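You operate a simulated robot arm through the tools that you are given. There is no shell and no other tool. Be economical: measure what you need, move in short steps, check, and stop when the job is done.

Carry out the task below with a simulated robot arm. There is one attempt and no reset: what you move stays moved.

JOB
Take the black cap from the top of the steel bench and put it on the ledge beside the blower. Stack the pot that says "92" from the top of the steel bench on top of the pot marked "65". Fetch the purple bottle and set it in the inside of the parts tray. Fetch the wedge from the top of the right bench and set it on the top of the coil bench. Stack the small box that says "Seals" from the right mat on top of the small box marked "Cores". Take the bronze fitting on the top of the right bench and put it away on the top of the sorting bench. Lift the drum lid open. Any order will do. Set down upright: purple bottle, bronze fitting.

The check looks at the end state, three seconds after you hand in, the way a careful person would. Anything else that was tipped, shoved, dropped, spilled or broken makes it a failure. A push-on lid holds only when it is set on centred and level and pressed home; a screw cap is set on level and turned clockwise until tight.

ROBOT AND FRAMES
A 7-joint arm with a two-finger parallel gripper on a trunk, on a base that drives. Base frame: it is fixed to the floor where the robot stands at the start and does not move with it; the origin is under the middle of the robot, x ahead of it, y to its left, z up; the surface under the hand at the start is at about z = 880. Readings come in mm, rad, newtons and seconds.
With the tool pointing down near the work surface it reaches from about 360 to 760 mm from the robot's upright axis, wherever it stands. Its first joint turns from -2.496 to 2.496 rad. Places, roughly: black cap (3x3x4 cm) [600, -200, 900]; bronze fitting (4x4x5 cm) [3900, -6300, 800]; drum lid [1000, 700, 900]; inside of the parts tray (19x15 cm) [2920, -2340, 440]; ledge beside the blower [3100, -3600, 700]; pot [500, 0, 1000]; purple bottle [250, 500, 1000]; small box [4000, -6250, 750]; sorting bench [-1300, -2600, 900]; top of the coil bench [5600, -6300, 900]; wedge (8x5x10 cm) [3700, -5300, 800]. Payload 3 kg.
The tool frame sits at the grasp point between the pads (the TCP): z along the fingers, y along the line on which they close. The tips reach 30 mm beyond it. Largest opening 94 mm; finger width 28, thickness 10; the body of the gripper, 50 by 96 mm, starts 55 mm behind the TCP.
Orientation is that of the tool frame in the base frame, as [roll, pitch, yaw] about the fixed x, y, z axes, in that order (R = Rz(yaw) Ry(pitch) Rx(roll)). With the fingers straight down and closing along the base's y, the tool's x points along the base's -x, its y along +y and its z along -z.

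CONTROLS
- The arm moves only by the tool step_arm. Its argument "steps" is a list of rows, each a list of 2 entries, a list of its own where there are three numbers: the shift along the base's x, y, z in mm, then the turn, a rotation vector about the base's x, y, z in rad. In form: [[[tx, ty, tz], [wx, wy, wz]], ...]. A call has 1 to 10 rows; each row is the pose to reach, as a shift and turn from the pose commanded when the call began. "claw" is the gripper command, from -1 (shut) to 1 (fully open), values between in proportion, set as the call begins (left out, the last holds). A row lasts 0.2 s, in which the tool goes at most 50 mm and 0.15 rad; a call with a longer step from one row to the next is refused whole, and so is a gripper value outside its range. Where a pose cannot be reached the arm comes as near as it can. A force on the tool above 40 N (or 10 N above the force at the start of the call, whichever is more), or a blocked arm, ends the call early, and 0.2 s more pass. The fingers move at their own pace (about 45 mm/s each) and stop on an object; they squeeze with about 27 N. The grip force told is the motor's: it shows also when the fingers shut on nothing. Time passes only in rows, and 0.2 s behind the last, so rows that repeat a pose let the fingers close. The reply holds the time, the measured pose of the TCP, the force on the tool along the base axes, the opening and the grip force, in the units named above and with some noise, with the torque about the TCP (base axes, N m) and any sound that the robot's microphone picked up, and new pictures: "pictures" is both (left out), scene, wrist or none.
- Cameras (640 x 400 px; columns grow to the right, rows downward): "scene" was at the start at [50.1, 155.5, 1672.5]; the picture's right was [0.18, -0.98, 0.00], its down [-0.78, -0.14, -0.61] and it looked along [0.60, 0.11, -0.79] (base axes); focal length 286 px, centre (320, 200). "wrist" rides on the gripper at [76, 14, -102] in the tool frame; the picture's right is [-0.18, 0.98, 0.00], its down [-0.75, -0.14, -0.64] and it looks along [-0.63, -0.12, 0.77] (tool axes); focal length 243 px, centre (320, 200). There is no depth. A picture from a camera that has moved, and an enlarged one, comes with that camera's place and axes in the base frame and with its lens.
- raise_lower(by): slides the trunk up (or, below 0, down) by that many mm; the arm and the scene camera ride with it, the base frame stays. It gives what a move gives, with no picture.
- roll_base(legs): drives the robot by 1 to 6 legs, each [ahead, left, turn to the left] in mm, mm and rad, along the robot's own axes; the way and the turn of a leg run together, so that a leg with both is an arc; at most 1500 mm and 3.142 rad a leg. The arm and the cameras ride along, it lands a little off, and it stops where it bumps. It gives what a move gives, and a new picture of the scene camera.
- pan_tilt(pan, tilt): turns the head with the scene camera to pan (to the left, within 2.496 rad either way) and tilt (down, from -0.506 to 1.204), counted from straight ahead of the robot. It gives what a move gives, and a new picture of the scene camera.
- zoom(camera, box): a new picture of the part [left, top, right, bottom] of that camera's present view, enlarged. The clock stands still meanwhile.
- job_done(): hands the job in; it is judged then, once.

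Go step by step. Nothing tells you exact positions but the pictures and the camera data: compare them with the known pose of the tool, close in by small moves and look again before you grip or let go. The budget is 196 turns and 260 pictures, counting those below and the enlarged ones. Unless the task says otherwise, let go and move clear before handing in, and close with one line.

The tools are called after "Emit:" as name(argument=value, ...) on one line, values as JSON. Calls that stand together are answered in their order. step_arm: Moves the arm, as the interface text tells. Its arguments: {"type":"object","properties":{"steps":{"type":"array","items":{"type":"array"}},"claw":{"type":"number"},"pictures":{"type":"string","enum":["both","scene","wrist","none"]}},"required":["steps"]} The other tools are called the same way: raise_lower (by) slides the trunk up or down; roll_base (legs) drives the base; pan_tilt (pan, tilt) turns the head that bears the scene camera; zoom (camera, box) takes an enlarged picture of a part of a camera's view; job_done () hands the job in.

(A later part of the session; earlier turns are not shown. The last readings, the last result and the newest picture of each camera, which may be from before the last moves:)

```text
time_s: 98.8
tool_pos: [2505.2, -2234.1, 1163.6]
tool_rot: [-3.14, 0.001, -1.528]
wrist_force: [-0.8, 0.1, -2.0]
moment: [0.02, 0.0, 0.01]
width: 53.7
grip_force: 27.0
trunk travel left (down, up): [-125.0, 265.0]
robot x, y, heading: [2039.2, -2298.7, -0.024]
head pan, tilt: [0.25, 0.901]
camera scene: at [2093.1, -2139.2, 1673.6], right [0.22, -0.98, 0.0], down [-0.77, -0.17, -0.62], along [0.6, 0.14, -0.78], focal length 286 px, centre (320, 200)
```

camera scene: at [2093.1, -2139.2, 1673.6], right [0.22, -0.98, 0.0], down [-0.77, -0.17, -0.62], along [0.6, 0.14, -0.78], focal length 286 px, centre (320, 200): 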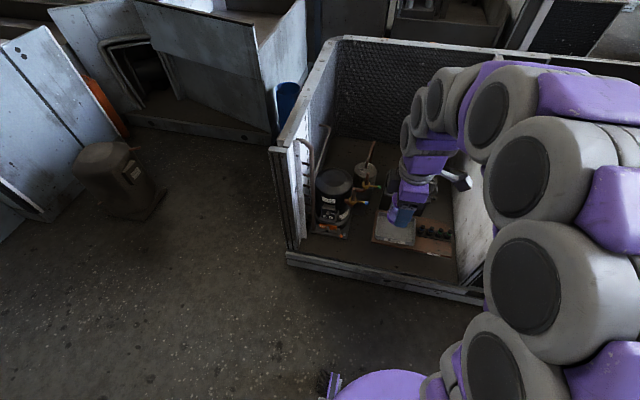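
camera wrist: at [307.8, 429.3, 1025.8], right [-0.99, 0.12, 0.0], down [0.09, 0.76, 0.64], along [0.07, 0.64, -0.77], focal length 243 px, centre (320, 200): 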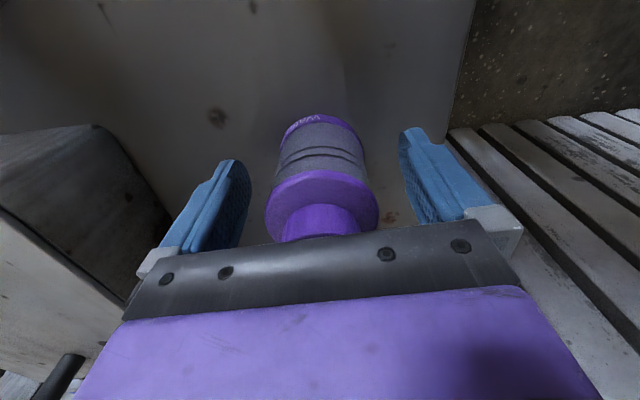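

Emit:
zoom(camera="scene", box=[300, 150, 480, 270])

Emit:
zoom(camera="wrist", box=[0, 0, 640, 400])

```text
3.33 times, centred on (390, 210) of scene
camera zoom: at [2093.1, -2139.2, 1673.6], right [0.22, -0.98, 0.0], down [-0.77, -0.17, -0.62], along [0.6, 0.14, -0.78], focal length 955 px, centre (87, 167)
```

zoom: 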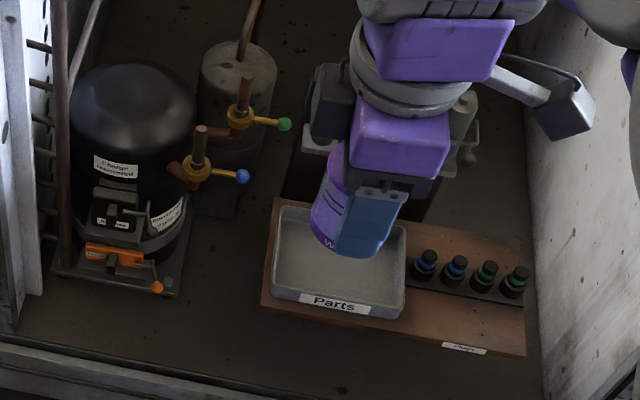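

```text
1.00 times, centred on (320, 200) of wrist (not enlarged: the box is as wide or as high as the picture)
camera zoom: at [2494.1, -2309.9, 1268.1], right [-0.99, 0.14, 0.0], down [0.11, 0.76, 0.64], along [0.09, 0.64, -0.77], focal length 243 px, centre (320, 200)
```

zoom: 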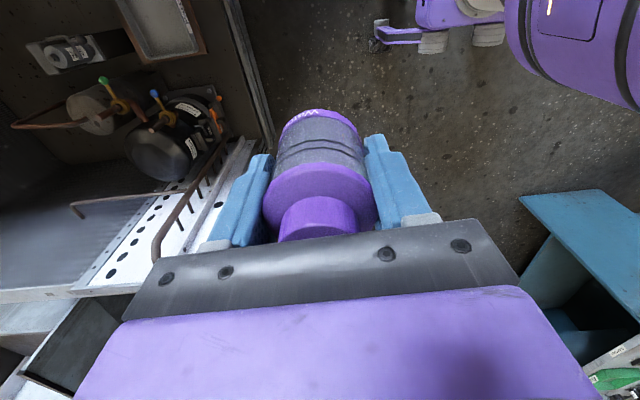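

Tray "Parts" centre is near [2955,-2337], floor z about 440. Drive in 310 mm, then lower the trunk.

Emit:
roll_base(legs=[[310, 0, 0.022]])

Emit:
raise_lower(by=-125)

Emit:
pan_tilt(pan=0.2, tilt=1.0)

```text
time_s: 100.9
tool_pos: [2815.6, -2227.0, 1163.4]
tool_rot: [-3.139, 0.001, -1.505]
wrist_force: [0.0, 0.1, -1.7]
moment: [0.02, 0.05, 0.0]
width: 53.6
grip_force: 26.8
trunk travel left (down, up): [-125.0, 265.0]
robot x, y, heading: [2350.0, -2300.6, -0.002]
head pan, tilt: [0.25, 0.901]
camera scene: at [2402.0, -2142.0, 1673.6], right [0.25, -0.97, 0.0], down [-0.76, -0.19, -0.62], along [0.6, 0.15, -0.79], focal length 286 px, centre (320, 200)
```

scene: 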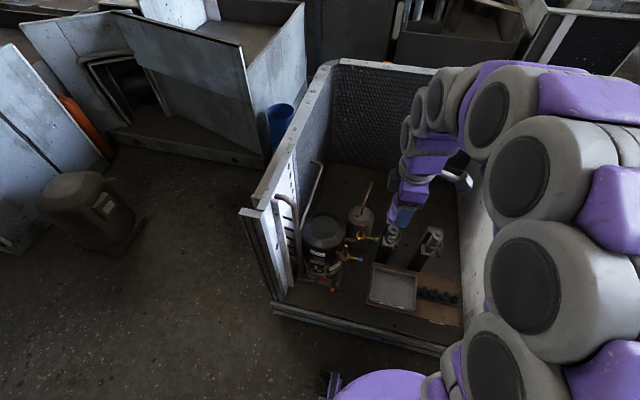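

```text
time_s: 102.4
tool_pos: [2812.7, -2226.0, 1040.5]
tool_rot: [-3.14, -0.001, -1.505]
wrist_force: [0.4, -0.4, -2.2]
moment: [0.03, 0.02, 0.02]
width: 53.7
grip_force: 27.0
trunk travel left (down, up): [0.0, 390.0]
robot x, y, heading: [2349.9, -2302.3, -0.003]
head pan, tilt: [0.25, 0.901]
```

```text
time_s: 103.1
tool_pos: [2813.6, -2227.2, 1039.7]
tool_rot: [-3.14, -0.002, -1.505]
wrist_force: [1.2, 0.1, -1.7]
moment: [0.0, 0.04, 0.0]
width: 53.8
grip_force: 26.7
trunk travel left (down, up): [0.0, 390.0]
robot x, y, heading: [2350.1, -2300.4, -0.001]
head pan, tilt: [0.201, 1.0]
camera scene: at [2395.6, -2146.9, 1541.4], right [0.2, -0.98, 0.0], down [-0.83, -0.17, -0.54], along [0.53, 0.11, -0.84], focal length 286 px, centre (320, 200)
```

scene: 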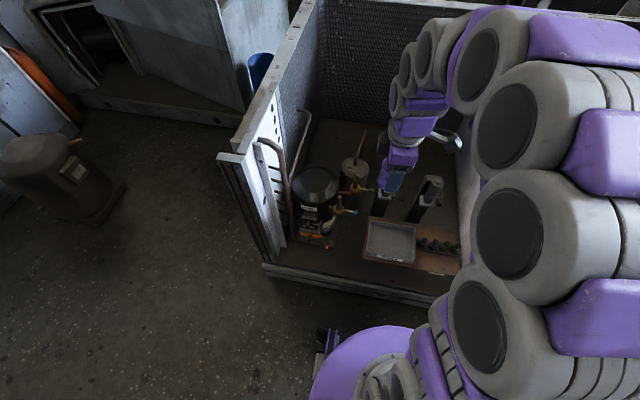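

Emit:
zoom(camera="scene", box=[330, 170, 474, 290])

```text
3.33 times, centred on (402, 230) of scene
camera zoom: at [2395.6, -2146.9, 1541.4], right [0.2, -0.98, 0.0], down [-0.83, -0.17, -0.54], along [0.53, 0.11, -0.84], focal length 955 px, centre (47, 100)
```

zoom: 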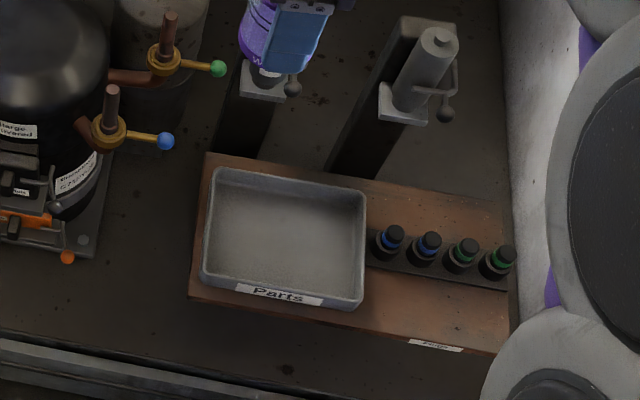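

Tray floor centre ≈[2948,-2342]; two tall posts stand behind it at x≈3060. I'll move over [2938,-2342] and come down part way.

Emit:
step_arm(steps=[[[30, -35, 0], [0, 0, 0]], [[60, -70, 0], [0, 0, 0]], [[90, -100, 0], [0, 0, 0]], [[125, -116, 0], [0, 0, 0]], [[125, -116, -45], [0, 0, 0]], [[125, -116, -90], [0, 0, 0]], [[125, -116, -138], [0, 0, 0]], [[125, -116, -186], [0, 0, 0]], [[125, -116, -234], [0, 0, 0]], [[125, -116, -282], [0, 0, 0]]], pictures="both")

```text
time_s: 105.3
tool_pos: [2937.4, -2342.9, 756.9]
tool_rot: [3.14, 0.0, -1.505]
wrist_force: [0.1, -0.4, -1.5]
moment: [-0.01, -0.03, 0.03]
width: 53.6
grip_force: 26.9
trunk travel left (down, up): [0.0, 390.0]
robot x, y, heading: [2352.1, -2301.7, -0.001]
head pan, tilt: [0.201, 1.0]
camera scene: at [2397.9, -2147.9, 1541.4], right [0.2, -0.98, 0.0], down [-0.83, -0.17, -0.54], along [0.53, 0.11, -0.84], focal length 286 px, centre (320, 200)
camera wrist: at [2928.1, -2420.2, 860.8], right [-0.99, 0.12, 0.0], down [0.09, 0.76, 0.64], along [0.08, 0.64, -0.77], focal length 243 px, centre (320, 200)
```

scene: 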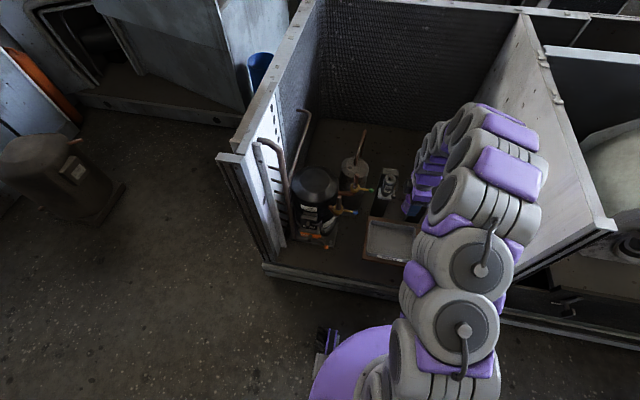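
wrist: 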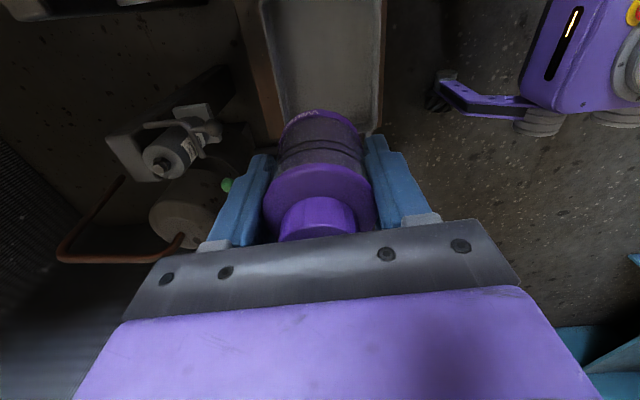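

Tray spans x≈2851–3006 by the wrist view, so I shift to x 2930 and descend further.

Emit:
step_arm(steps=[[[-7, 0, -40], [0, 0, 0]], [[-7, 0, -85], [0, 0, 0]], [[-7, 0, -130], [0, 0, 0]], [[-7, 0, -175], [0, 0, 0]], [[-7, 0, -215], [0, 0, 0]], [[-7, 0, -245], [0, 0, 0]]], pictures="both")

```text
time_s: 106.7
tool_pos: [2931.6, -2341.7, 513.2]
tool_rot: [-3.139, 0.002, -1.504]
wrist_force: [0.0, 0.0, -2.3]
moment: [-0.01, 0.05, 0.02]
width: 53.4
grip_force: 26.7
trunk travel left (down, up): [0.0, 390.0]
robot x, y, heading: [2351.1, -2299.7, -0.001]
head pan, tilt: [0.201, 1.0]
camera scene: at [2397.8, -2148.4, 1541.5], right [0.2, -0.98, 0.0], down [-0.83, -0.17, -0.54], along [0.53, 0.11, -0.84], focal length 286 px, centre (320, 200)
camera wrist: at [2922.2, -2419.0, 615.8], right [-0.99, 0.12, 0.0], down [0.09, 0.76, 0.64], along [0.08, 0.64, -0.77], focal length 243 px, centre (320, 200)
```

scene: 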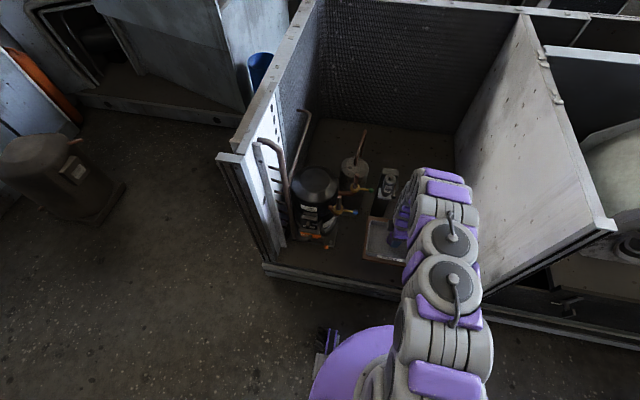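
wrist: 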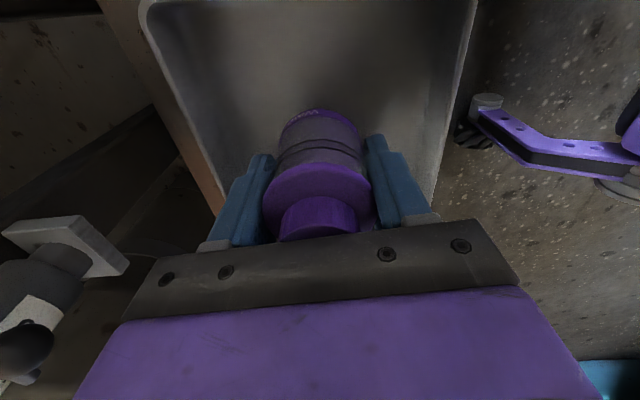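

Bottle is inside the tray outline. Lower to touch.

Emit:
step_arm(steps=[[[-1, 10, -12], [0, 0, 0]], [[-1, 12, -22], [0, 0, 0]], [[-1, 12, -26], [0, 0, 0]], [[-1, 12, -29], [0, 0, 0]], [[-1, 12, -32], [0, 0, 0]], [[-1, 12, -35], [0, 0, 0]]], pictures="none")

```text
time_s: 108.1
tool_pos: [2932.4, -2330.8, 479.7]
tool_rot: [-3.139, 0.001, -1.505]
wrist_force: [-5.7, 2.5, 37.3]
moment: [-0.14, 0.75, -0.05]
width: 53.7
grip_force: 27.2
trunk travel left (down, up): [0.0, 390.0]
robot x, y, heading: [2354.1, -2302.1, 0.0]
head pan, tilt: [0.201, 1.0]
```

Firm contact at TCP 480; ease up 2.5 mm and open partly.

Emit:
step_arm(steps=[[[0, 0, 2.5], [0, 0, 0]], [[0, 0, 2.5], [0, 0, 0]]], pictures="none")

Emit:
step_arm(steps=[[[0, 0, 0], [0, 0, 0]], [[0, 0, 0], [0, 0, 0]], [[0, 0, 0], [0, 0, 0]]], claw=0.55, pictures="wrist")

```text
time_s: 108.7
tool_pos: [2930.4, -2330.5, 480.4]
tool_rot: [-3.139, 0.003, -1.502]
wrist_force: [3.7, 2.9, 9.9]
moment: [-0.07, -0.18, 0.07]
width: 53.5
grip_force: 27.0
trunk travel left (down, up): [0.0, 390.0]
robot x, y, heading: [2352.3, -2302.9, -0.005]
head pan, tilt: [0.201, 1.0]
```

```text
time_s: 109.5
tool_pos: [2931.6, -2331.2, 482.0]
tool_rot: [-3.139, 0.002, -1.504]
wrist_force: [-0.3, 1.3, 7.1]
moment: [-0.05, -0.02, -0.01]
width: 72.6
grip_force: 0.0
trunk travel left (down, up): [0.0, 390.0]
robot x, y, heading: [2355.0, -2303.7, -0.005]
head pan, tilt: [0.201, 1.0]
camera wrist: at [2921.9, -2407.6, 583.7], right [-0.99, 0.12, 0.0], down [0.09, 0.76, 0.64], along [0.08, 0.64, -0.77], focal length 243 px, centre (320, 200)
```

wrist: 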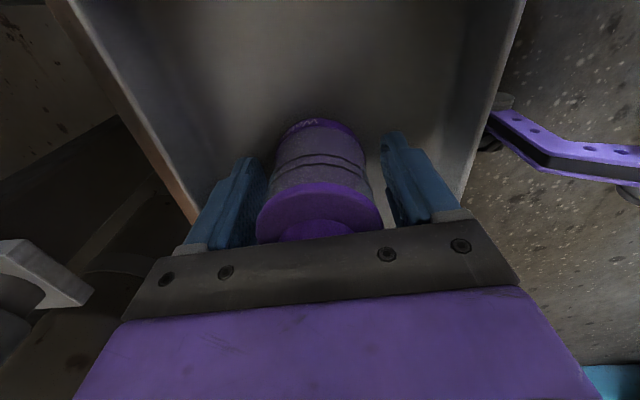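

Released and standing. Rise straight up.

Emit:
step_arm(steps=[[[0, 0, 10], [0, 0, 0]], [[0, 0, 45], [0, 0, 0]], [[0, 0, 90], [0, 0, 0]], [[0, 0, 138], [0, 0, 0]], [[0, 0, 186], [0, 0, 0]], [[0, 0, 235], [0, 0, 0]], [[0, 0, 284], [0, 0, 0]], [[0, 0, 330], [0, 0, 0]]], pictures="wrist")

```text
time_s: 111.3
tool_pos: [2931.3, -2333.4, 811.3]
tool_rot: [-3.139, 0.001, -1.505]
wrist_force: [0.2, -0.5, -0.2]
moment: [-0.01, 0.02, -0.02]
width: 73.0
grip_force: 0.1
trunk travel left (down, up): [0.0, 390.0]
robot x, y, heading: [2348.9, -2302.2, -0.005]
head pan, tilt: [0.201, 1.0]
camera wrist: at [2922.2, -2409.5, 915.4], right [-0.99, 0.12, 0.0], down [0.09, 0.76, 0.64], along [0.08, 0.64, -0.77], focal length 243 px, centre (320, 200)
```

wrist: 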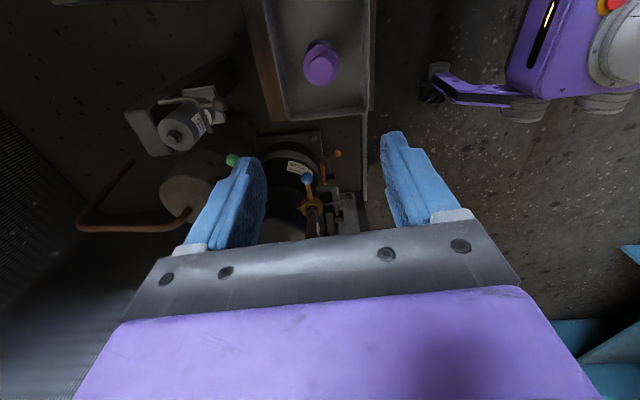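

Bottle stands in the tray. Raise the arm and trunk, then look left/back toward the drum table's far side.

Emit:
step_arm(steps=[[[-40, 20, 25], [0, 0, 0]], [[-80, 40, 50], [0, 0, 0]], [[-120, 60, 75], [0, 0, 0]], [[-150, 80, 110], [0, 0, 0]], [[-150, 90, 155], [0, 0, 0]], [[-150, 90, 200], [0, 0, 0]]], claw=1, pictures="none")

Emit:
raise_lower(by=200)

Emit:
pan_tilt(pan=1.5, tilt=0.35)

Emit:
pan_tilt(pan=2.3, tilt=0.35)

```text
refused: row 1 steps farther than a row can; nothing moved
```

```text
time_s: 113.5
tool_pos: [2931.4, -2333.9, 1010.3]
tool_rot: [-3.141, 0.002, -1.505]
wrist_force: [-0.2, -0.4, -1.1]
moment: [-0.03, 0.01, -0.03]
width: 72.6
grip_force: 0.0
trunk travel left (down, up): [-200.0, 190.0]
robot x, y, heading: [2349.4, -2299.6, -0.001]
head pan, tilt: [0.201, 1.0]
```

```text
time_s: 115.0
tool_pos: [2931.4, -2332.7, 1011.7]
tool_rot: [-3.139, 0.002, -1.505]
wrist_force: [0.9, -0.2, 0.2]
moment: [0.0, 0.02, -0.01]
width: 73.0
grip_force: 0.1
trunk travel left (down, up): [-200.0, 190.0]
robot x, y, heading: [2352.5, -2300.4, 0.002]
head pan, tilt: [1.499, 0.351]
camera scene: at [2336.0, -2068.6, 1796.3], right [1.0, -0.07, 0.0], down [-0.03, -0.34, -0.94], along [0.07, 0.94, -0.34], focal length 286 px, centre (320, 200)
```

scene: 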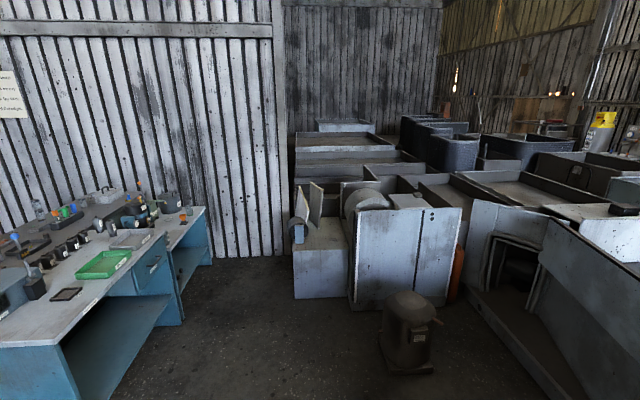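

```text
time_s: 116.1
tool_pos: [2931.0, -2332.7, 1012.5]
tool_rot: [-3.139, 0.002, -1.505]
wrist_force: [-0.3, -0.6, 0.9]
moment: [-0.01, -0.02, 0.04]
width: 72.9
grip_force: 0.1
trunk travel left (down, up): [-200.0, 190.0]
robot x, y, heading: [2351.1, -2302.0, 0.0]
head pan, tilt: [2.3, 0.351]
camera scene: at [2267.2, -2091.9, 1796.6], right [0.75, 0.67, 0.0], down [0.23, -0.26, -0.94], along [-0.63, 0.7, -0.34], focal length 286 px, centre (320, 200)
```

scene: 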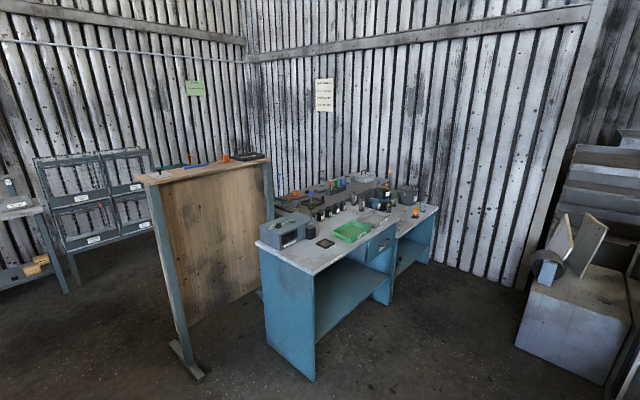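

Open floor lies behind the table (x≈1280–2240). Retract the arm, then back out, turn round and strafe to the drum's far side.

Emit:
step_arm(steps=[[[-40, 0, 20], [0, 0, 0]], [[-80, 0, 40], [0, 0, 0]], [[-120, 0, 60], [0, 0, 0]], [[-150, 0, 80], [0, 0, 0]], [[-150, 10, 120], [0, 0, 0]]], claw=1, pictures="none")

Emit:
roll_base(legs=[[-520, 0, 0], [0, 0, 3.14], [0, -1400, 0], [0, -900, 0]])

Emit:
pan_tilt(pan=-0.4, tilt=0.6)

```text
time_s: 117.3
tool_pos: [2779.3, -2321.9, 1133.1]
tool_rot: [-3.139, 0.002, -1.505]
wrist_force: [0.3, 1.5, 0.4]
moment: [0.01, -0.02, 0.01]
width: 94.0
grip_force: 0.1
trunk travel left (down, up): [-200.0, 190.0]
robot x, y, heading: [2349.9, -2301.0, 0.002]
head pan, tilt: [2.3, 0.351]
```

```text
time_s: 138.7
tool_pos: [1252.2, -28.9, 1132.6]
tool_rot: [-3.139, -0.001, 1.71]
wrist_force: [0.1, -0.3, 0.5]
moment: [0.0, -0.03, 0.02]
width: 93.9
grip_force: 0.0
trunk travel left (down, up): [-200.0, 190.0]
robot x, y, heading: [1680.7, -15.5, -3.077]
head pan, tilt: [2.3, 0.351]
camera scene: at [1786.3, -224.8, 1795.8], right [-0.7, -0.72, 0.0], down [-0.25, 0.24, -0.94], along [0.67, -0.65, -0.34], focal length 286 px, centre (320, 200)
```

scene: 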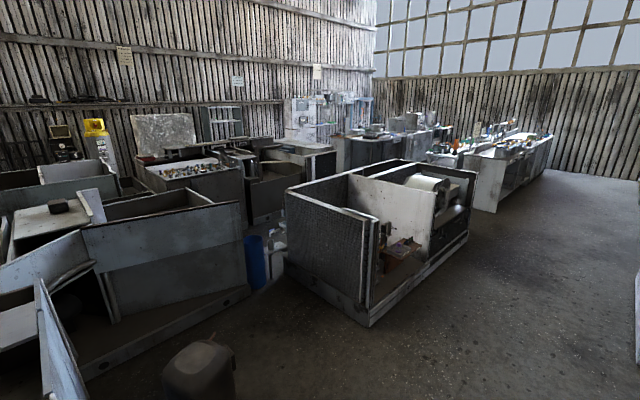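

```text
time_s: 141.1
tool_pos: [1252.6, -24.9, 1132.2]
tool_rot: [-3.141, 0.003, 1.707]
wrist_force: [-0.5, 0.6, -0.2]
moment: [-0.01, -0.04, 0.01]
width: 94.1
grip_force: 0.0
trunk travel left (down, up): [-200.0, 190.0]
robot x, y, heading: [1680.8, -18.0, -3.068]
head pan, tilt: [-0.4, 0.6]
camera scene: at [1635.4, -126.0, 1773.5], right [0.32, 0.95, 0.0], down [0.54, -0.18, -0.82], along [-0.78, 0.27, -0.57], focal length 286 px, centre (320, 200)
```

scene: 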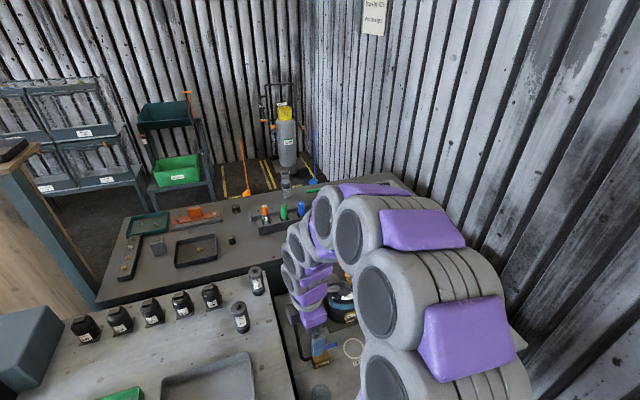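

I'm behind the table facing -x. Correct heading and strafe to the drum, staying back from the table.

Emit:
roll_base(legs=[[-110, 0, -0.07], [0, -600, 0]])

Emit:
pan_tilt(pan=0.2, tilt=0.8)

```text
time_s: 145.3
tool_pos: [1362.4, 612.3, 1132.4]
tool_rot: [-3.14, 0.002, 1.635]
wrist_force: [-0.5, -0.7, 0.0]
moment: [0.05, 0.0, -0.01]
width: 94.0
grip_force: 0.1
trunk travel left (down, up): [-200.0, 190.0]
robot x, y, heading: [1789.7, 594.8, 3.134]
head pan, tilt: [-0.4, 0.6]
camera scene: at [1737.8, 484.3, 1773.4], right [0.39, 0.92, 0.0], down [0.52, -0.22, -0.82], along [-0.76, 0.32, -0.57], focal length 286 px, centre (320, 200)
```

scene: 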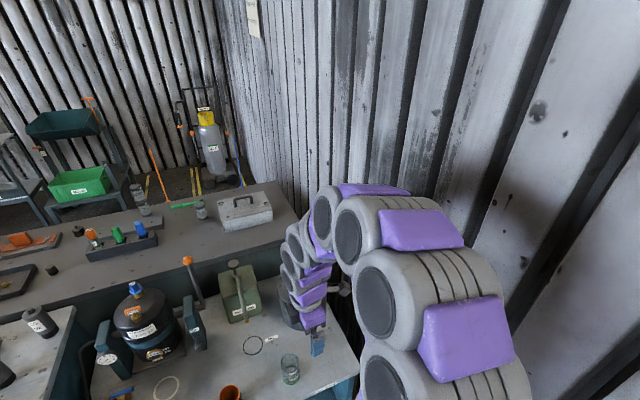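

```text
time_s: 146.3
tool_pos: [1363.1, 611.5, 1132.7]
tool_rot: [-3.137, 0.004, 1.635]
wrist_force: [-0.7, 0.2, -0.2]
moment: [0.01, -0.01, 0.01]
width: 94.1
grip_force: 0.1
trunk travel left (down, up): [-200.0, 190.0]
robot x, y, heading: [1791.3, 589.9, 3.142]
head pan, tilt: [0.201, 0.799]
camera scene: at [1740.1, 434.3, 1756.6], right [-0.2, 0.98, 0.0], down [0.7, 0.14, -0.7], along [-0.68, -0.14, -0.72], focal length 286 px, centre (320, 200)
```

scene: 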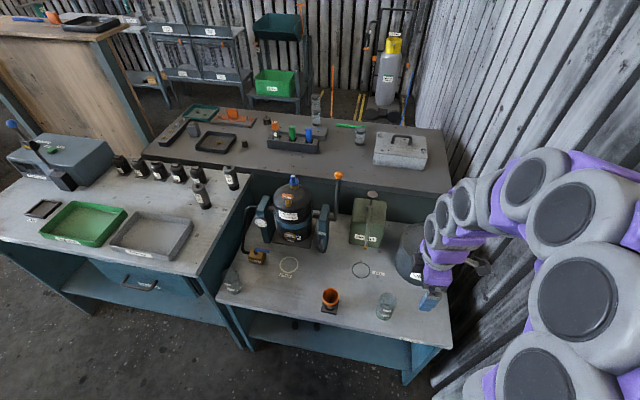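

The arm hides the drum; move the hand aside to look.

Emit:
step_arm(steps=[[[0, -45, 0], [0, 0, 0]], [[0, -90, 0], [0, 0, 0]], [[0, -135, 0], [0, 0, 0]], [[0, -180, 0], [0, 0, 0]], [[20, -220, 0], [0, 0, 0]]], pictures="none")

Emit:
pan_tilt(pan=-0.25, tilt=0.75)

```text
time_s: 147.5
tool_pos: [1384.6, 389.6, 1132.3]
tool_rot: [-3.138, -0.001, 1.637]
wrist_force: [-0.4, 0.8, 0.8]
moment: [0.01, 0.04, 0.01]
width: 93.8
grip_force: 0.1
trunk travel left (down, up): [-200.0, 190.0]
robot x, y, heading: [1791.4, 591.5, 3.138]
head pan, tilt: [0.201, 0.799]
```

```text
time_s: 148.4
tool_pos: [1384.1, 390.4, 1130.7]
tool_rot: [-3.138, 0.003, 1.638]
wrist_force: [-0.3, 0.1, -0.8]
moment: [0.01, 0.01, 0.01]
width: 93.7
grip_force: 0.0
trunk travel left (down, up): [-200.0, 190.0]
robot x, y, heading: [1791.3, 590.0, 3.138]
head pan, tilt: [-0.25, 0.75]
camera scene: at [1739.0, 469.5, 1760.5], right [0.25, 0.97, 0.0], down [0.66, -0.17, -0.73], along [-0.71, 0.18, -0.68], focal length 286 px, centre (320, 200)
```

scene: 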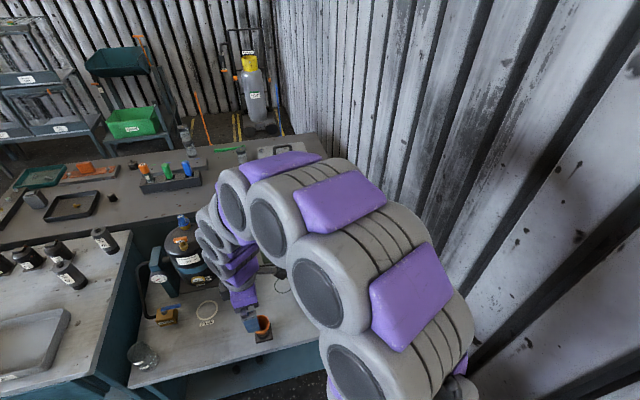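

The elbow hides the drum from the head, so I'll use the wrist camera. Drive in 100 mm, then bring the hand over at y≈690.

Emit:
roll_base(legs=[[100, 0, 0]])

Emit:
step_arm(steps=[[[0, 48, 0], [0, 0, -0.03]], [[0, 96, 0], [0, 0, -0.06]], [[0, 144, 0], [0, 0, -0.06]], [[0, 192, 0], [0, 0, -0.06]], [[0, 240, 0], [0, 0, -0.06]], [[-20, 280, 0], [0, 0, -0.06]], [[-60, 300, 0], [0, 0, -0.06]], [[-105, 300, 0], [0, 0, -0.06]]], pictures="both")

```text
time_s: 149.5
tool_pos: [1279.4, 391.3, 1130.3]
tool_rot: [-3.14, 0.0, 1.635]
wrist_force: [-0.6, -0.2, 0.5]
moment: [-0.02, -0.03, -0.02]
width: 94.3
grip_force: 0.2
trunk travel left (down, up): [-200.0, 190.0]
robot x, y, heading: [1685.7, 590.8, 3.143]
head pan, tilt: [-0.25, 0.75]
camera scene: at [1634.6, 468.8, 1760.3], right [0.25, 0.97, 0.0], down [0.66, -0.17, -0.73], along [-0.71, 0.19, -0.68], focal length 286 px, centre (320, 200)
```

scene: 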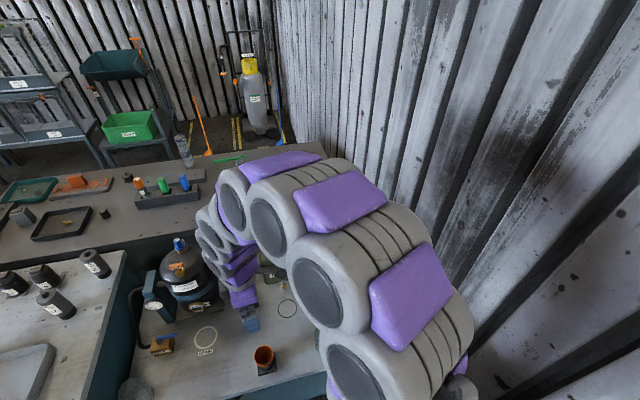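

```text
time_s: 151.3
tool_pos: [1175.7, 693.5, 1130.9]
tool_rot: [-3.139, 0.005, 1.575]
wrist_force: [0.3, -0.8, 0.0]
moment: [0.05, -0.02, -0.02]
width: 94.1
grip_force: 0.0
trunk travel left (down, up): [-200.0, 190.0]
robot x, y, heading: [1687.6, 591.9, 3.133]
head pan, tilt: [-0.25, 0.75]
camera scene: at [1633.3, 472.4, 1760.5], right [0.25, 0.97, 0.0], down [0.66, -0.17, -0.73], along [-0.71, 0.18, -0.68], focal length 286 px, centre (320, 200)
camera wrist: at [1190.4, 770.0, 1234.3], right [0.98, -0.18, 0.0], down [-0.14, -0.75, 0.64], along [-0.12, -0.63, -0.76], focal length 243 px, centre (320, 200)
```

scene: 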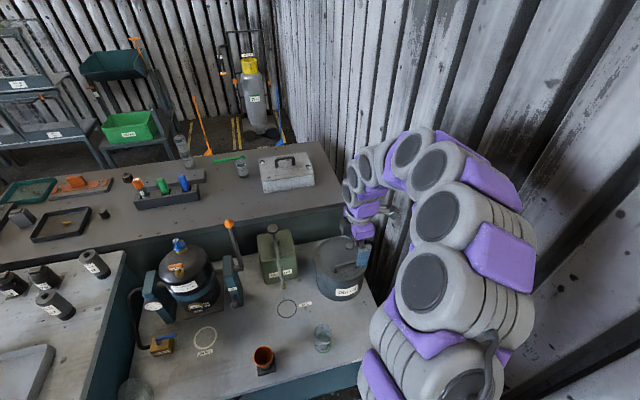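
wrist: 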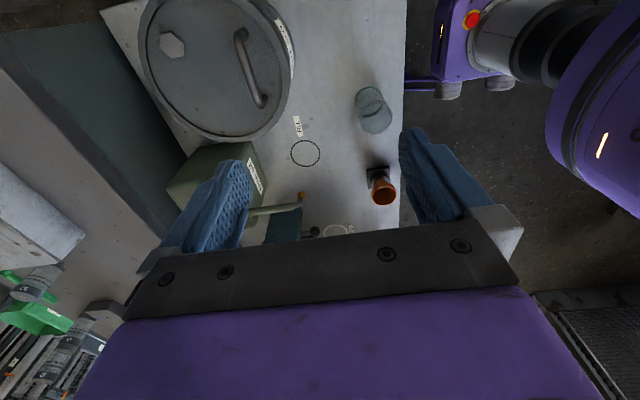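

Now the lid is in clear view: handle bar along y at x≈1092, y 675–753. Zoom to find the hinge.

Emit:
zoom(camera="wrist", box=[120, 0, 320, 150])

Emit:
zoom(camera="scene", box=[290, 210, 400, 310])

```text
2.67 times, centred on (220, 75) of wrist
camera zoom: at [1190.4, 770.0, 1234.3], right [0.98, -0.18, 0.0], down [-0.14, -0.75, 0.64], along [-0.12, -0.63, -0.76], focal length 647 px, centre (587, 533)
```

zoom: 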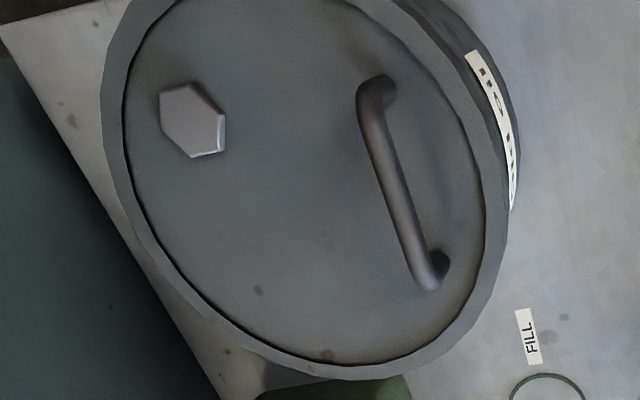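

```text
4.00 times, centred on (345, 260) of scene
camera zoom: at [1633.3, 472.4, 1760.5], right [0.25, 0.97, 0.0], down [0.66, -0.17, -0.73], along [-0.71, 0.18, -0.68], focal length 1146 px, centre (220, -40)
```

zoom: 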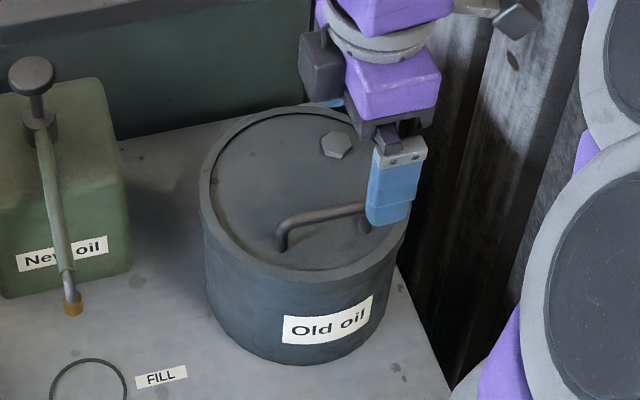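

No visible hinge, but the handle is on the +x side so the lid should swing up toward -x. Move over the bar and lower partway to refine.

Emit:
step_arm(steps=[[[-40, 6, 0], [0, 0, 0]], [[-80, 14, 0], [0, 0, 0]], [[-80, 14, -45], [0, 0, 0]], [[-80, 14, -85], [0, 0, 0]]], pictures="both")

```text
time_s: 152.3
tool_pos: [1095.7, 705.7, 1046.2]
tool_rot: [-3.138, 0.003, 1.575]
wrist_force: [0.2, 0.0, 0.3]
moment: [0.02, 0.01, -0.03]
width: 94.0
grip_force: 0.1
trunk travel left (down, up): [-200.0, 190.0]
robot x, y, heading: [1684.8, 590.5, 3.137]
head pan, tilt: [-0.25, 0.75]
camera scene: at [1633.5, 473.2, 1760.6], right [0.25, 0.97, 0.0], down [0.66, -0.17, -0.73], along [-0.71, 0.18, -0.68], focal length 286 px, centre (320, 200)
camera wrist: at [1109.8, 783.1, 1148.9], right [0.98, -0.18, 0.0], down [-0.14, -0.75, 0.65], along [-0.12, -0.63, -0.76], focal length 243 px, centre (320, 200)
```

scene: 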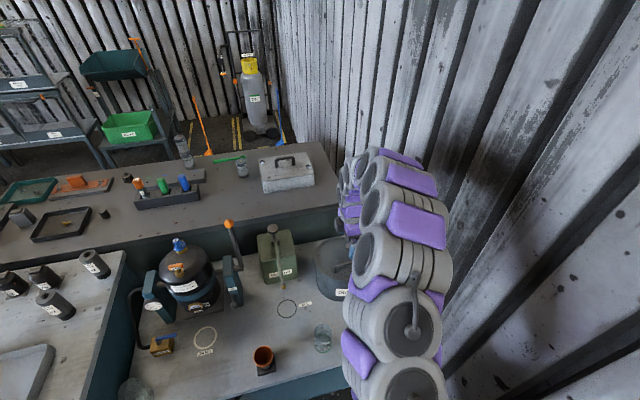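
wrist: 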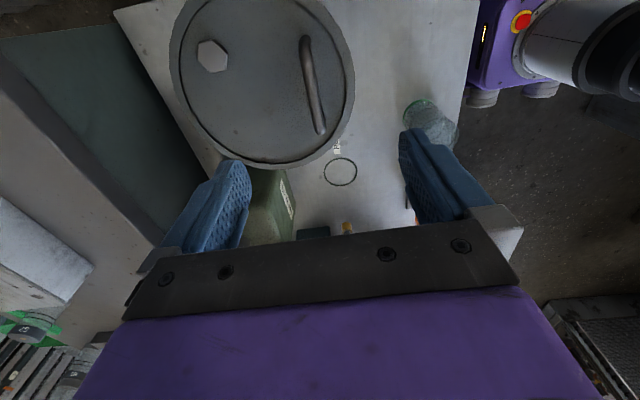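

Bar is at about [1090,718,898], lid plane ~870, rim x 951–1133. Descend around the bar.

Emit:
step_arm(steps=[[[-5, 8, -45], [0, 0, 0]], [[-5, 8, -90], [0, 0, 0]], [[-5, 8, -120], [0, 0, 0]], [[-5, 8, -134], [0, 0, 0]]], claw=0.3, pictures="wrist")

```text
time_s: 153.3
tool_pos: [1091.4, 714.1, 911.1]
tool_rot: [-3.137, 0.003, 1.577]
wrist_force: [0.1, 0.3, -0.8]
moment: [0.04, 0.0, 0.01]
width: 61.3
grip_force: 0.2
trunk travel left (down, up): [-200.0, 190.0]
robot x, y, heading: [1687.0, 593.3, 3.141]
head pan, tilt: [-0.25, 0.75]
camera wrist: at [1105.7, 790.8, 1013.9], right [0.98, -0.18, 0.0], down [-0.14, -0.75, 0.64], along [-0.12, -0.63, -0.76], focal length 243 px, centre (320, 200)
```

wrist: 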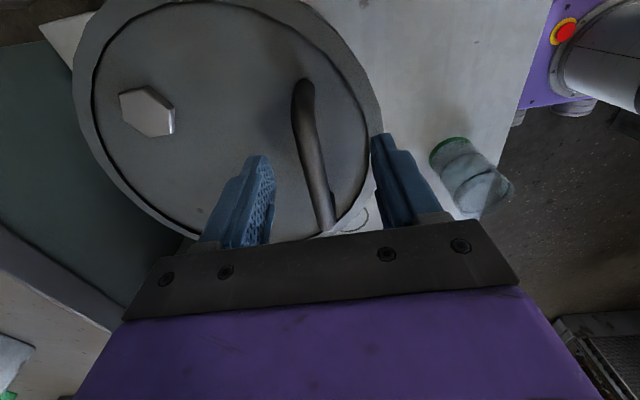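

The bar is between the fingers, centred. Close.

Emit:
step_arm(steps=[[[0, 0, -2], [0, 0, 0]], [[0, 0, -2], [0, 0, 0]], [[0, 0, -2], [0, 0, 0]], [[0, 0, -2], [0, 0, 0]], [[0, 0, -2], [0, 0, 0]]], claw=-1, pictures="none")

Emit:
step_arm(steps=[[[-1, 0, 5], [0, 0, 0]], [[-2, 0, 10], [0, 0, 0]], [[-4, 0, 16], [0, 0, 0]], [[-6, 0, 22], [0, 0, 0]]], pictures="wrist")

```text
time_s: 154.5
tool_pos: [1088.0, 715.4, 910.5]
tool_rot: [-3.135, 0.002, 1.574]
wrist_force: [-20.7, 0.6, 3.9]
moment: [-0.11, 0.14, -0.37]
width: 11.7
grip_force: 44.8
trunk travel left (down, up): [-200.0, 190.0]
robot x, y, heading: [1686.0, 593.5, 3.138]
head pan, tilt: [-0.25, 0.75]
```

```text
time_s: 155.6
tool_pos: [1081.3, 714.3, 935.4]
tool_rot: [-3.124, 0.0, 1.578]
wrist_force: [-49.0, -3.0, -25.0]
moment: [0.94, 0.45, -0.6]
width: 11.9
grip_force: 45.1
trunk travel left (down, up): [-200.0, 190.0]
robot x, y, heading: [1684.5, 591.0, 3.136]
head pan, tilt: [-0.25, 0.75]
stopped in row 4: the force on the tool passed its limit at 40 N (the readings are from after the stop); the commanded pose is now the measured one
camera wrist: at [1096.7, 791.9, 1037.5], right [0.98, -0.18, -0.02], down [-0.12, -0.75, 0.65], along [-0.13, -0.63, -0.76], focal length 243 px, centre (320, 200)
```

wrist: 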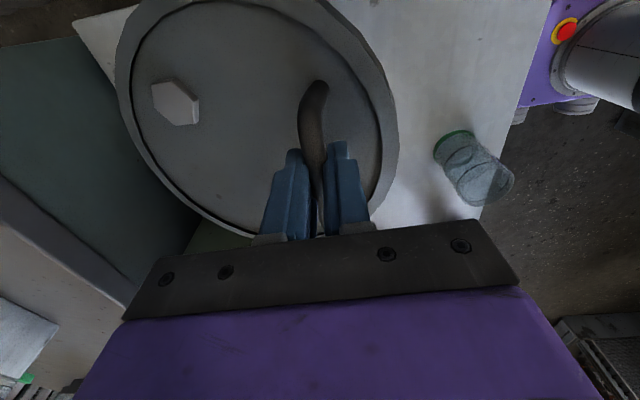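

The lid is rising; the side force says the hand should be further toward -x. Ease that way, then continue the arc.

Emit:
step_arm(steps=[[[-3, 0, 0], [0, 0, 0]], [[-6, 0, 0], [0, 0, 0]]], pictures="none")

```text
time_s: 156.2
tool_pos: [1079.6, 714.9, 934.9]
tool_rot: [-3.129, 0.002, 1.575]
wrist_force: [-35.4, -1.6, -18.1]
moment: [0.19, 0.34, -0.46]
width: 11.4
grip_force: 45.2
trunk travel left (down, up): [-200.0, 190.0]
robot x, y, heading: [1686.3, 590.7, 3.138]
head pan, tilt: [-0.25, 0.75]
```

Emit:
step_arm(steps=[[[-4, 0, 0], [0, 0, 0]], [[-8, 0, 0], [0, 0, 0]], [[-12, 0, 0], [0, 0, 0]]], pictures="none")

```text
time_s: 157.0
tool_pos: [1079.6, 714.7, 937.3]
tool_rot: [-3.136, 0.006, 1.573]
wrist_force: [40.1, 1.6, 16.2]
moment: [-0.69, -0.59, -0.24]
width: 11.4
grip_force: 45.4
trunk travel left (down, up): [-200.0, 190.0]
robot x, y, heading: [1689.1, 593.8, 3.132]
head pan, tilt: [-0.25, 0.75]
```

It is hinged at about [955,885]; forces now say to go back 6 mm. Then I follow the arc (R≈131) in small steps.

Emit:
step_arm(steps=[[[5, 0, 0], [0, 0, 0]], [[2, 0, 10], [0, 0, 0]], [[-4, 0, 20], [0, 0, 0]]], pictures="none")

```text
time_s: 157.8
tool_pos: [1067.7, 714.5, 958.2]
tool_rot: [-3.125, 0.001, 1.574]
wrist_force: [22.6, -2.0, 12.6]
moment: [0.32, -0.1, -0.42]
width: 11.2
grip_force: 44.8
trunk travel left (down, up): [-200.0, 190.0]
robot x, y, heading: [1688.0, 588.3, 3.136]
head pan, tilt: [-0.25, 0.75]
```

Emit:
step_arm(steps=[[[-3, 0, 11], [0, 0, 0]], [[-9, 0, 21], [0, 0, 0]], [[-16, 0, 30], [0, 0, 0]], [[-24, 0, 38], [0, 0, 0]]], pictures="none")

```text
time_s: 158.8
tool_pos: [1038.7, 715.2, 991.7]
tool_rot: [-3.13, 0.001, 1.576]
wrist_force: [-23.3, -2.9, -30.9]
moment: [0.75, 0.19, -0.46]
width: 11.9
grip_force: 45.0
trunk travel left (down, up): [-200.0, 190.0]
robot x, y, heading: [1689.7, 590.3, 3.142]
head pan, tilt: [-0.25, 0.75]
```

Emit:
step_arm(steps=[[[-12, 0, 4], [0, 0, 0]], [[-22, 0, 10], [0, 0, 0]], [[-32, 0, 15], [0, 0, 0]], [[-42, 0, 19], [0, 0, 0]]], pictures="both")

```text
time_s: 159.8
tool_pos: [1004.9, 714.5, 1014.7]
tool_rot: [-3.126, 0.002, 1.575]
wrist_force: [10.9, -0.7, 20.2]
moment: [0.22, -0.19, -0.36]
width: 11.6
grip_force: 45.1
trunk travel left (down, up): [-200.0, 190.0]
robot x, y, heading: [1689.4, 589.9, 3.138]
head pan, tilt: [-0.25, 0.75]
camera scene: at [1640.9, 470.9, 1761.1], right [0.25, 0.97, 0.0], down [0.66, -0.17, -0.73], along [-0.71, 0.18, -0.68], focal length 286 px, centre (320, 200)
camera wrist: at [1019.4, 791.9, 1117.8], right [0.98, -0.18, -0.01], down [-0.13, -0.75, 0.64], along [-0.13, -0.63, -0.76], focal length 243 px, centre (320, 200)
```

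scene: 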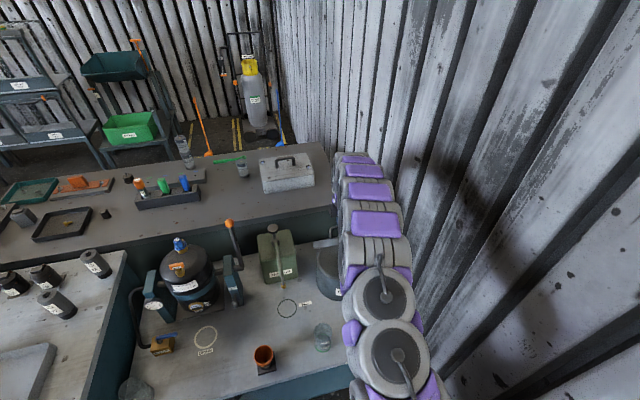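
wrist: 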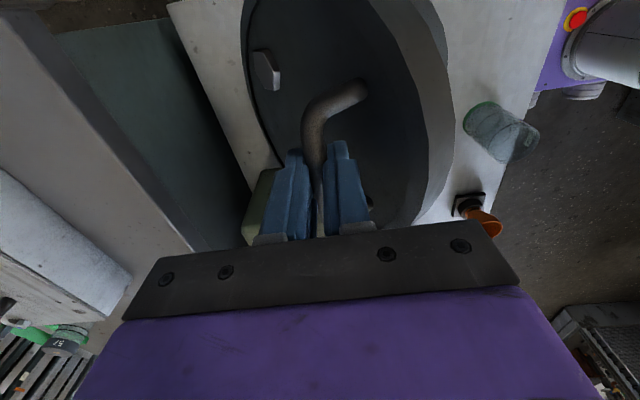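

The lid is about 60° open. Continue the arc past vertical.

Emit:
step_arm(steps=[[[-10, 0, 7], [0, 0, 0]], [[-20, 0, 10], [0, 0, 0]], [[-31, 0, 12], [0, 0, 0]], [[-42, 0, 13], [0, 0, 0]]], pictures="none")

```text
time_s: 160.8
tool_pos: [959.7, 715.0, 1027.0]
tool_rot: [-3.129, 0.001, 1.577]
wrist_force: [1.5, -0.2, 9.3]
moment: [0.78, 0.15, -0.35]
width: 11.7
grip_force: 44.8
trunk travel left (down, up): [-200.0, 190.0]
robot x, y, heading: [1691.5, 593.1, 3.136]
head pan, tilt: [-0.25, 0.75]
```

Emit:
step_arm(steps=[[[-11, 0, 1], [0, 0, 0]], [[-22, 0, 0], [0, 0, 0]], [[-32, 0, -2], [0, 0, 0]], [[-42, 0, -5], [0, 0, 0]]], pictures="both")

```text
time_s: 161.6
tool_pos: [930.5, 714.4, 1027.8]
tool_rot: [-3.138, -0.001, 1.575]
wrist_force: [-0.5, -2.7, -0.8]
moment: [0.37, 0.13, -0.36]
width: 11.3
grip_force: 45.0
out of reach, approached as far as the arm can: row 3
trunk travel left (down, up): [-200.0, 190.0]
robot x, y, heading: [1687.4, 590.6, 3.141]
head pan, tilt: [-0.25, 0.75]
stopped in row 3: the force on the tool passed its limit at 47 N (the readings are from after the stop); the commanded pose is now the measured one
camera scene: at [1633.5, 472.4, 1760.5], right [0.25, 0.97, 0.0], down [0.66, -0.17, -0.73], along [-0.71, 0.18, -0.68], focal length 286 px, centre (320, 200)
camera wrist: at [945.3, 791.5, 1130.3], right [0.98, -0.18, -0.01], down [-0.13, -0.76, 0.64], along [-0.12, -0.63, -0.77], focal length 243 px, centre (320, 200)
```

scene: 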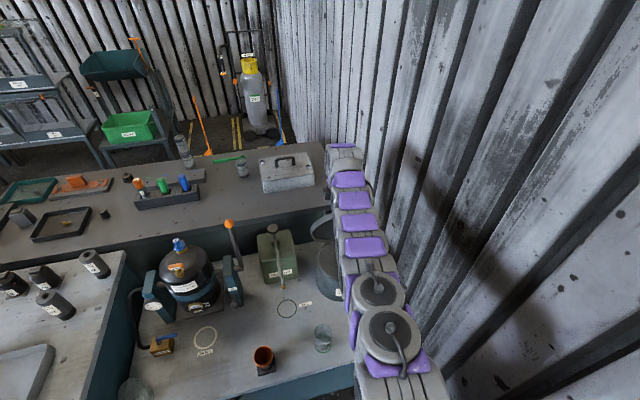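
wrist: 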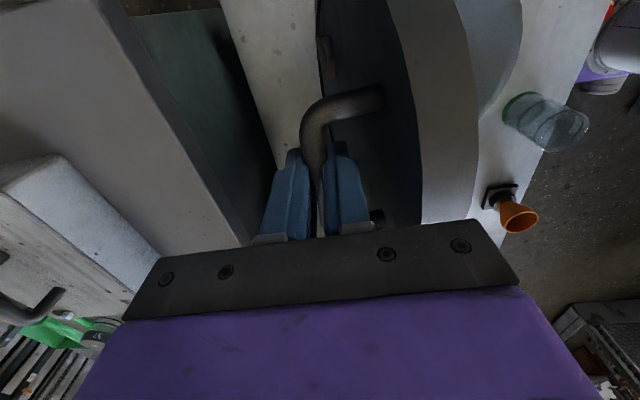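

The lid is about vertical. I open the fingers a little so they only cage the bar, and see whether it stays.

Emit:
step_arm(steps=[[[0, 0, 0], [0, 0, 0]], [[0, 0, 0], [0, 0, 0]], [[0, 0, 0], [0, 0, 0]]], claw=-0.2, pictures="wrist")

```text
time_s: 162.4
tool_pos: [930.5, 715.5, 1027.3]
tool_rot: [-3.133, -0.002, 1.575]
wrist_force: [0.9, 0.1, 0.9]
moment: [-0.02, -0.01, 0.0]
width: 37.8
grip_force: 0.9
trunk travel left (down, up): [-200.0, 190.0]
robot x, y, heading: [1689.1, 592.4, 3.136]
head pan, tilt: [-0.25, 0.75]
camera wrist: at [945.4, 792.6, 1130.6], right [0.98, -0.18, -0.01], down [-0.13, -0.75, 0.64], along [-0.12, -0.63, -0.77], focal length 243 px, centre (320, 200)
```

wrist: 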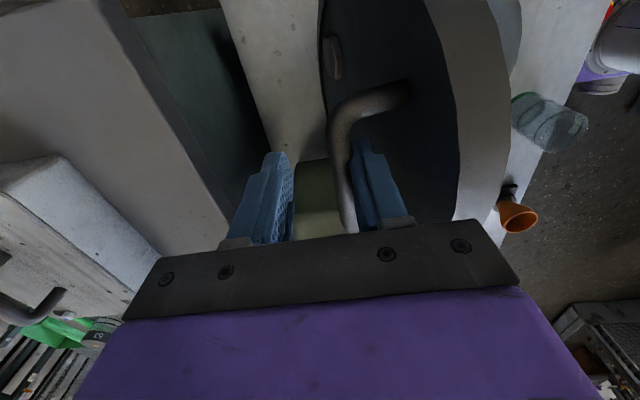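

The lid leans back on the +x finger, so it needs to go further. Drive forward 70 mm so the finger pushes it past vertical.

Emit:
roll_base(legs=[[70, 0, 0]])

Emit:
zoom(camera="wrist", box=[0, 0, 640, 400])

```text
time_s: 163.4
tool_pos: [859.1, 716.4, 1025.4]
tool_rot: [-3.137, -0.002, 1.574]
wrist_force: [-2.1, -0.4, 0.5]
moment: [-0.03, -0.06, -0.02]
width: 37.0
grip_force: 0.2
trunk travel left (down, up): [-200.0, 190.0]
robot x, y, heading: [1617.3, 591.9, 3.136]
head pan, tilt: [-0.25, 0.75]
camera scene: at [1561.4, 473.3, 1760.5], right [0.25, 0.97, 0.0], down [0.66, -0.17, -0.73], along [-0.7, 0.18, -0.69], focal length 286 px, centre (320, 200)
```

scene: 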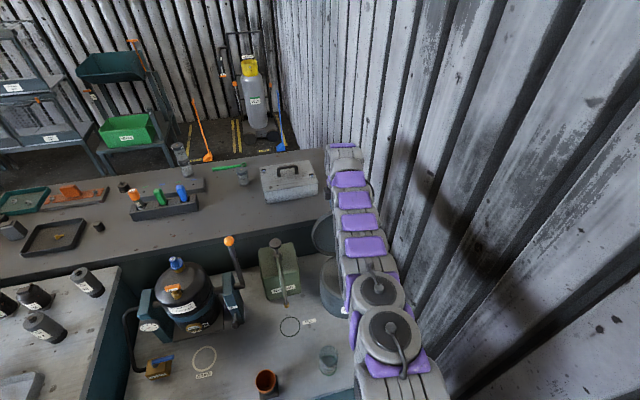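

```text
1.00 times, centred on (320, 200) of wrist (not enlarged: the box is as wide or as high as the picture)
camera zoom: at [874.5, 793.1, 1129.1], right [0.98, -0.18, -0.01], down [-0.13, -0.75, 0.64], along [-0.12, -0.63, -0.77], focal length 243 px, centre (320, 200)
```

zoom: 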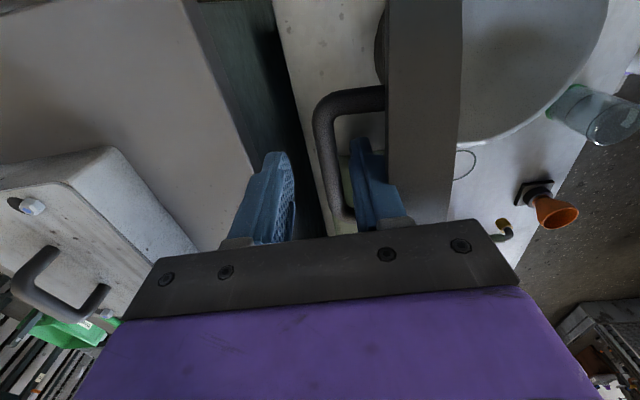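

The lid is now past vertical, leaning away on the far side. Lift the fingers slowly out of the handle.

Emit:
step_arm(steps=[[[-1, 0, 8], [0, 0, 0]], [[-2, 0, 18], [0, 0, 0]], [[-2, 0, 30], [0, 0, 0]], [[-2, 0, 45], [0, 0, 0]]], pictures="wrist")

```text
time_s: 164.4
tool_pos: [861.9, 716.6, 1063.8]
tool_rot: [-3.134, 0.001, 1.574]
wrist_force: [-0.8, -0.3, -1.2]
moment: [0.0, 0.06, -0.02]
width: 36.8
grip_force: 0.1
out of reach, approached as far as the arm can: row 1, 2, 3, 4
trunk travel left (down, up): [-200.0, 190.0]
robot x, y, heading: [1619.4, 590.9, 3.139]
head pan, tilt: [-0.25, 0.75]
camera wrist: at [876.9, 793.9, 1167.4], right [0.98, -0.18, -0.01], down [-0.13, -0.75, 0.64], along [-0.12, -0.63, -0.77], focal length 243 px, centre (320, 200)
```

wrist: 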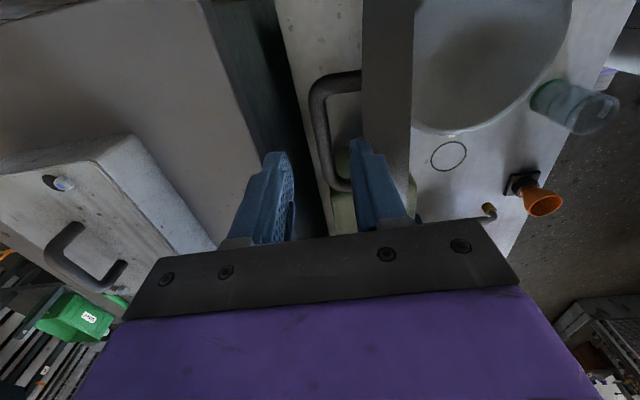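

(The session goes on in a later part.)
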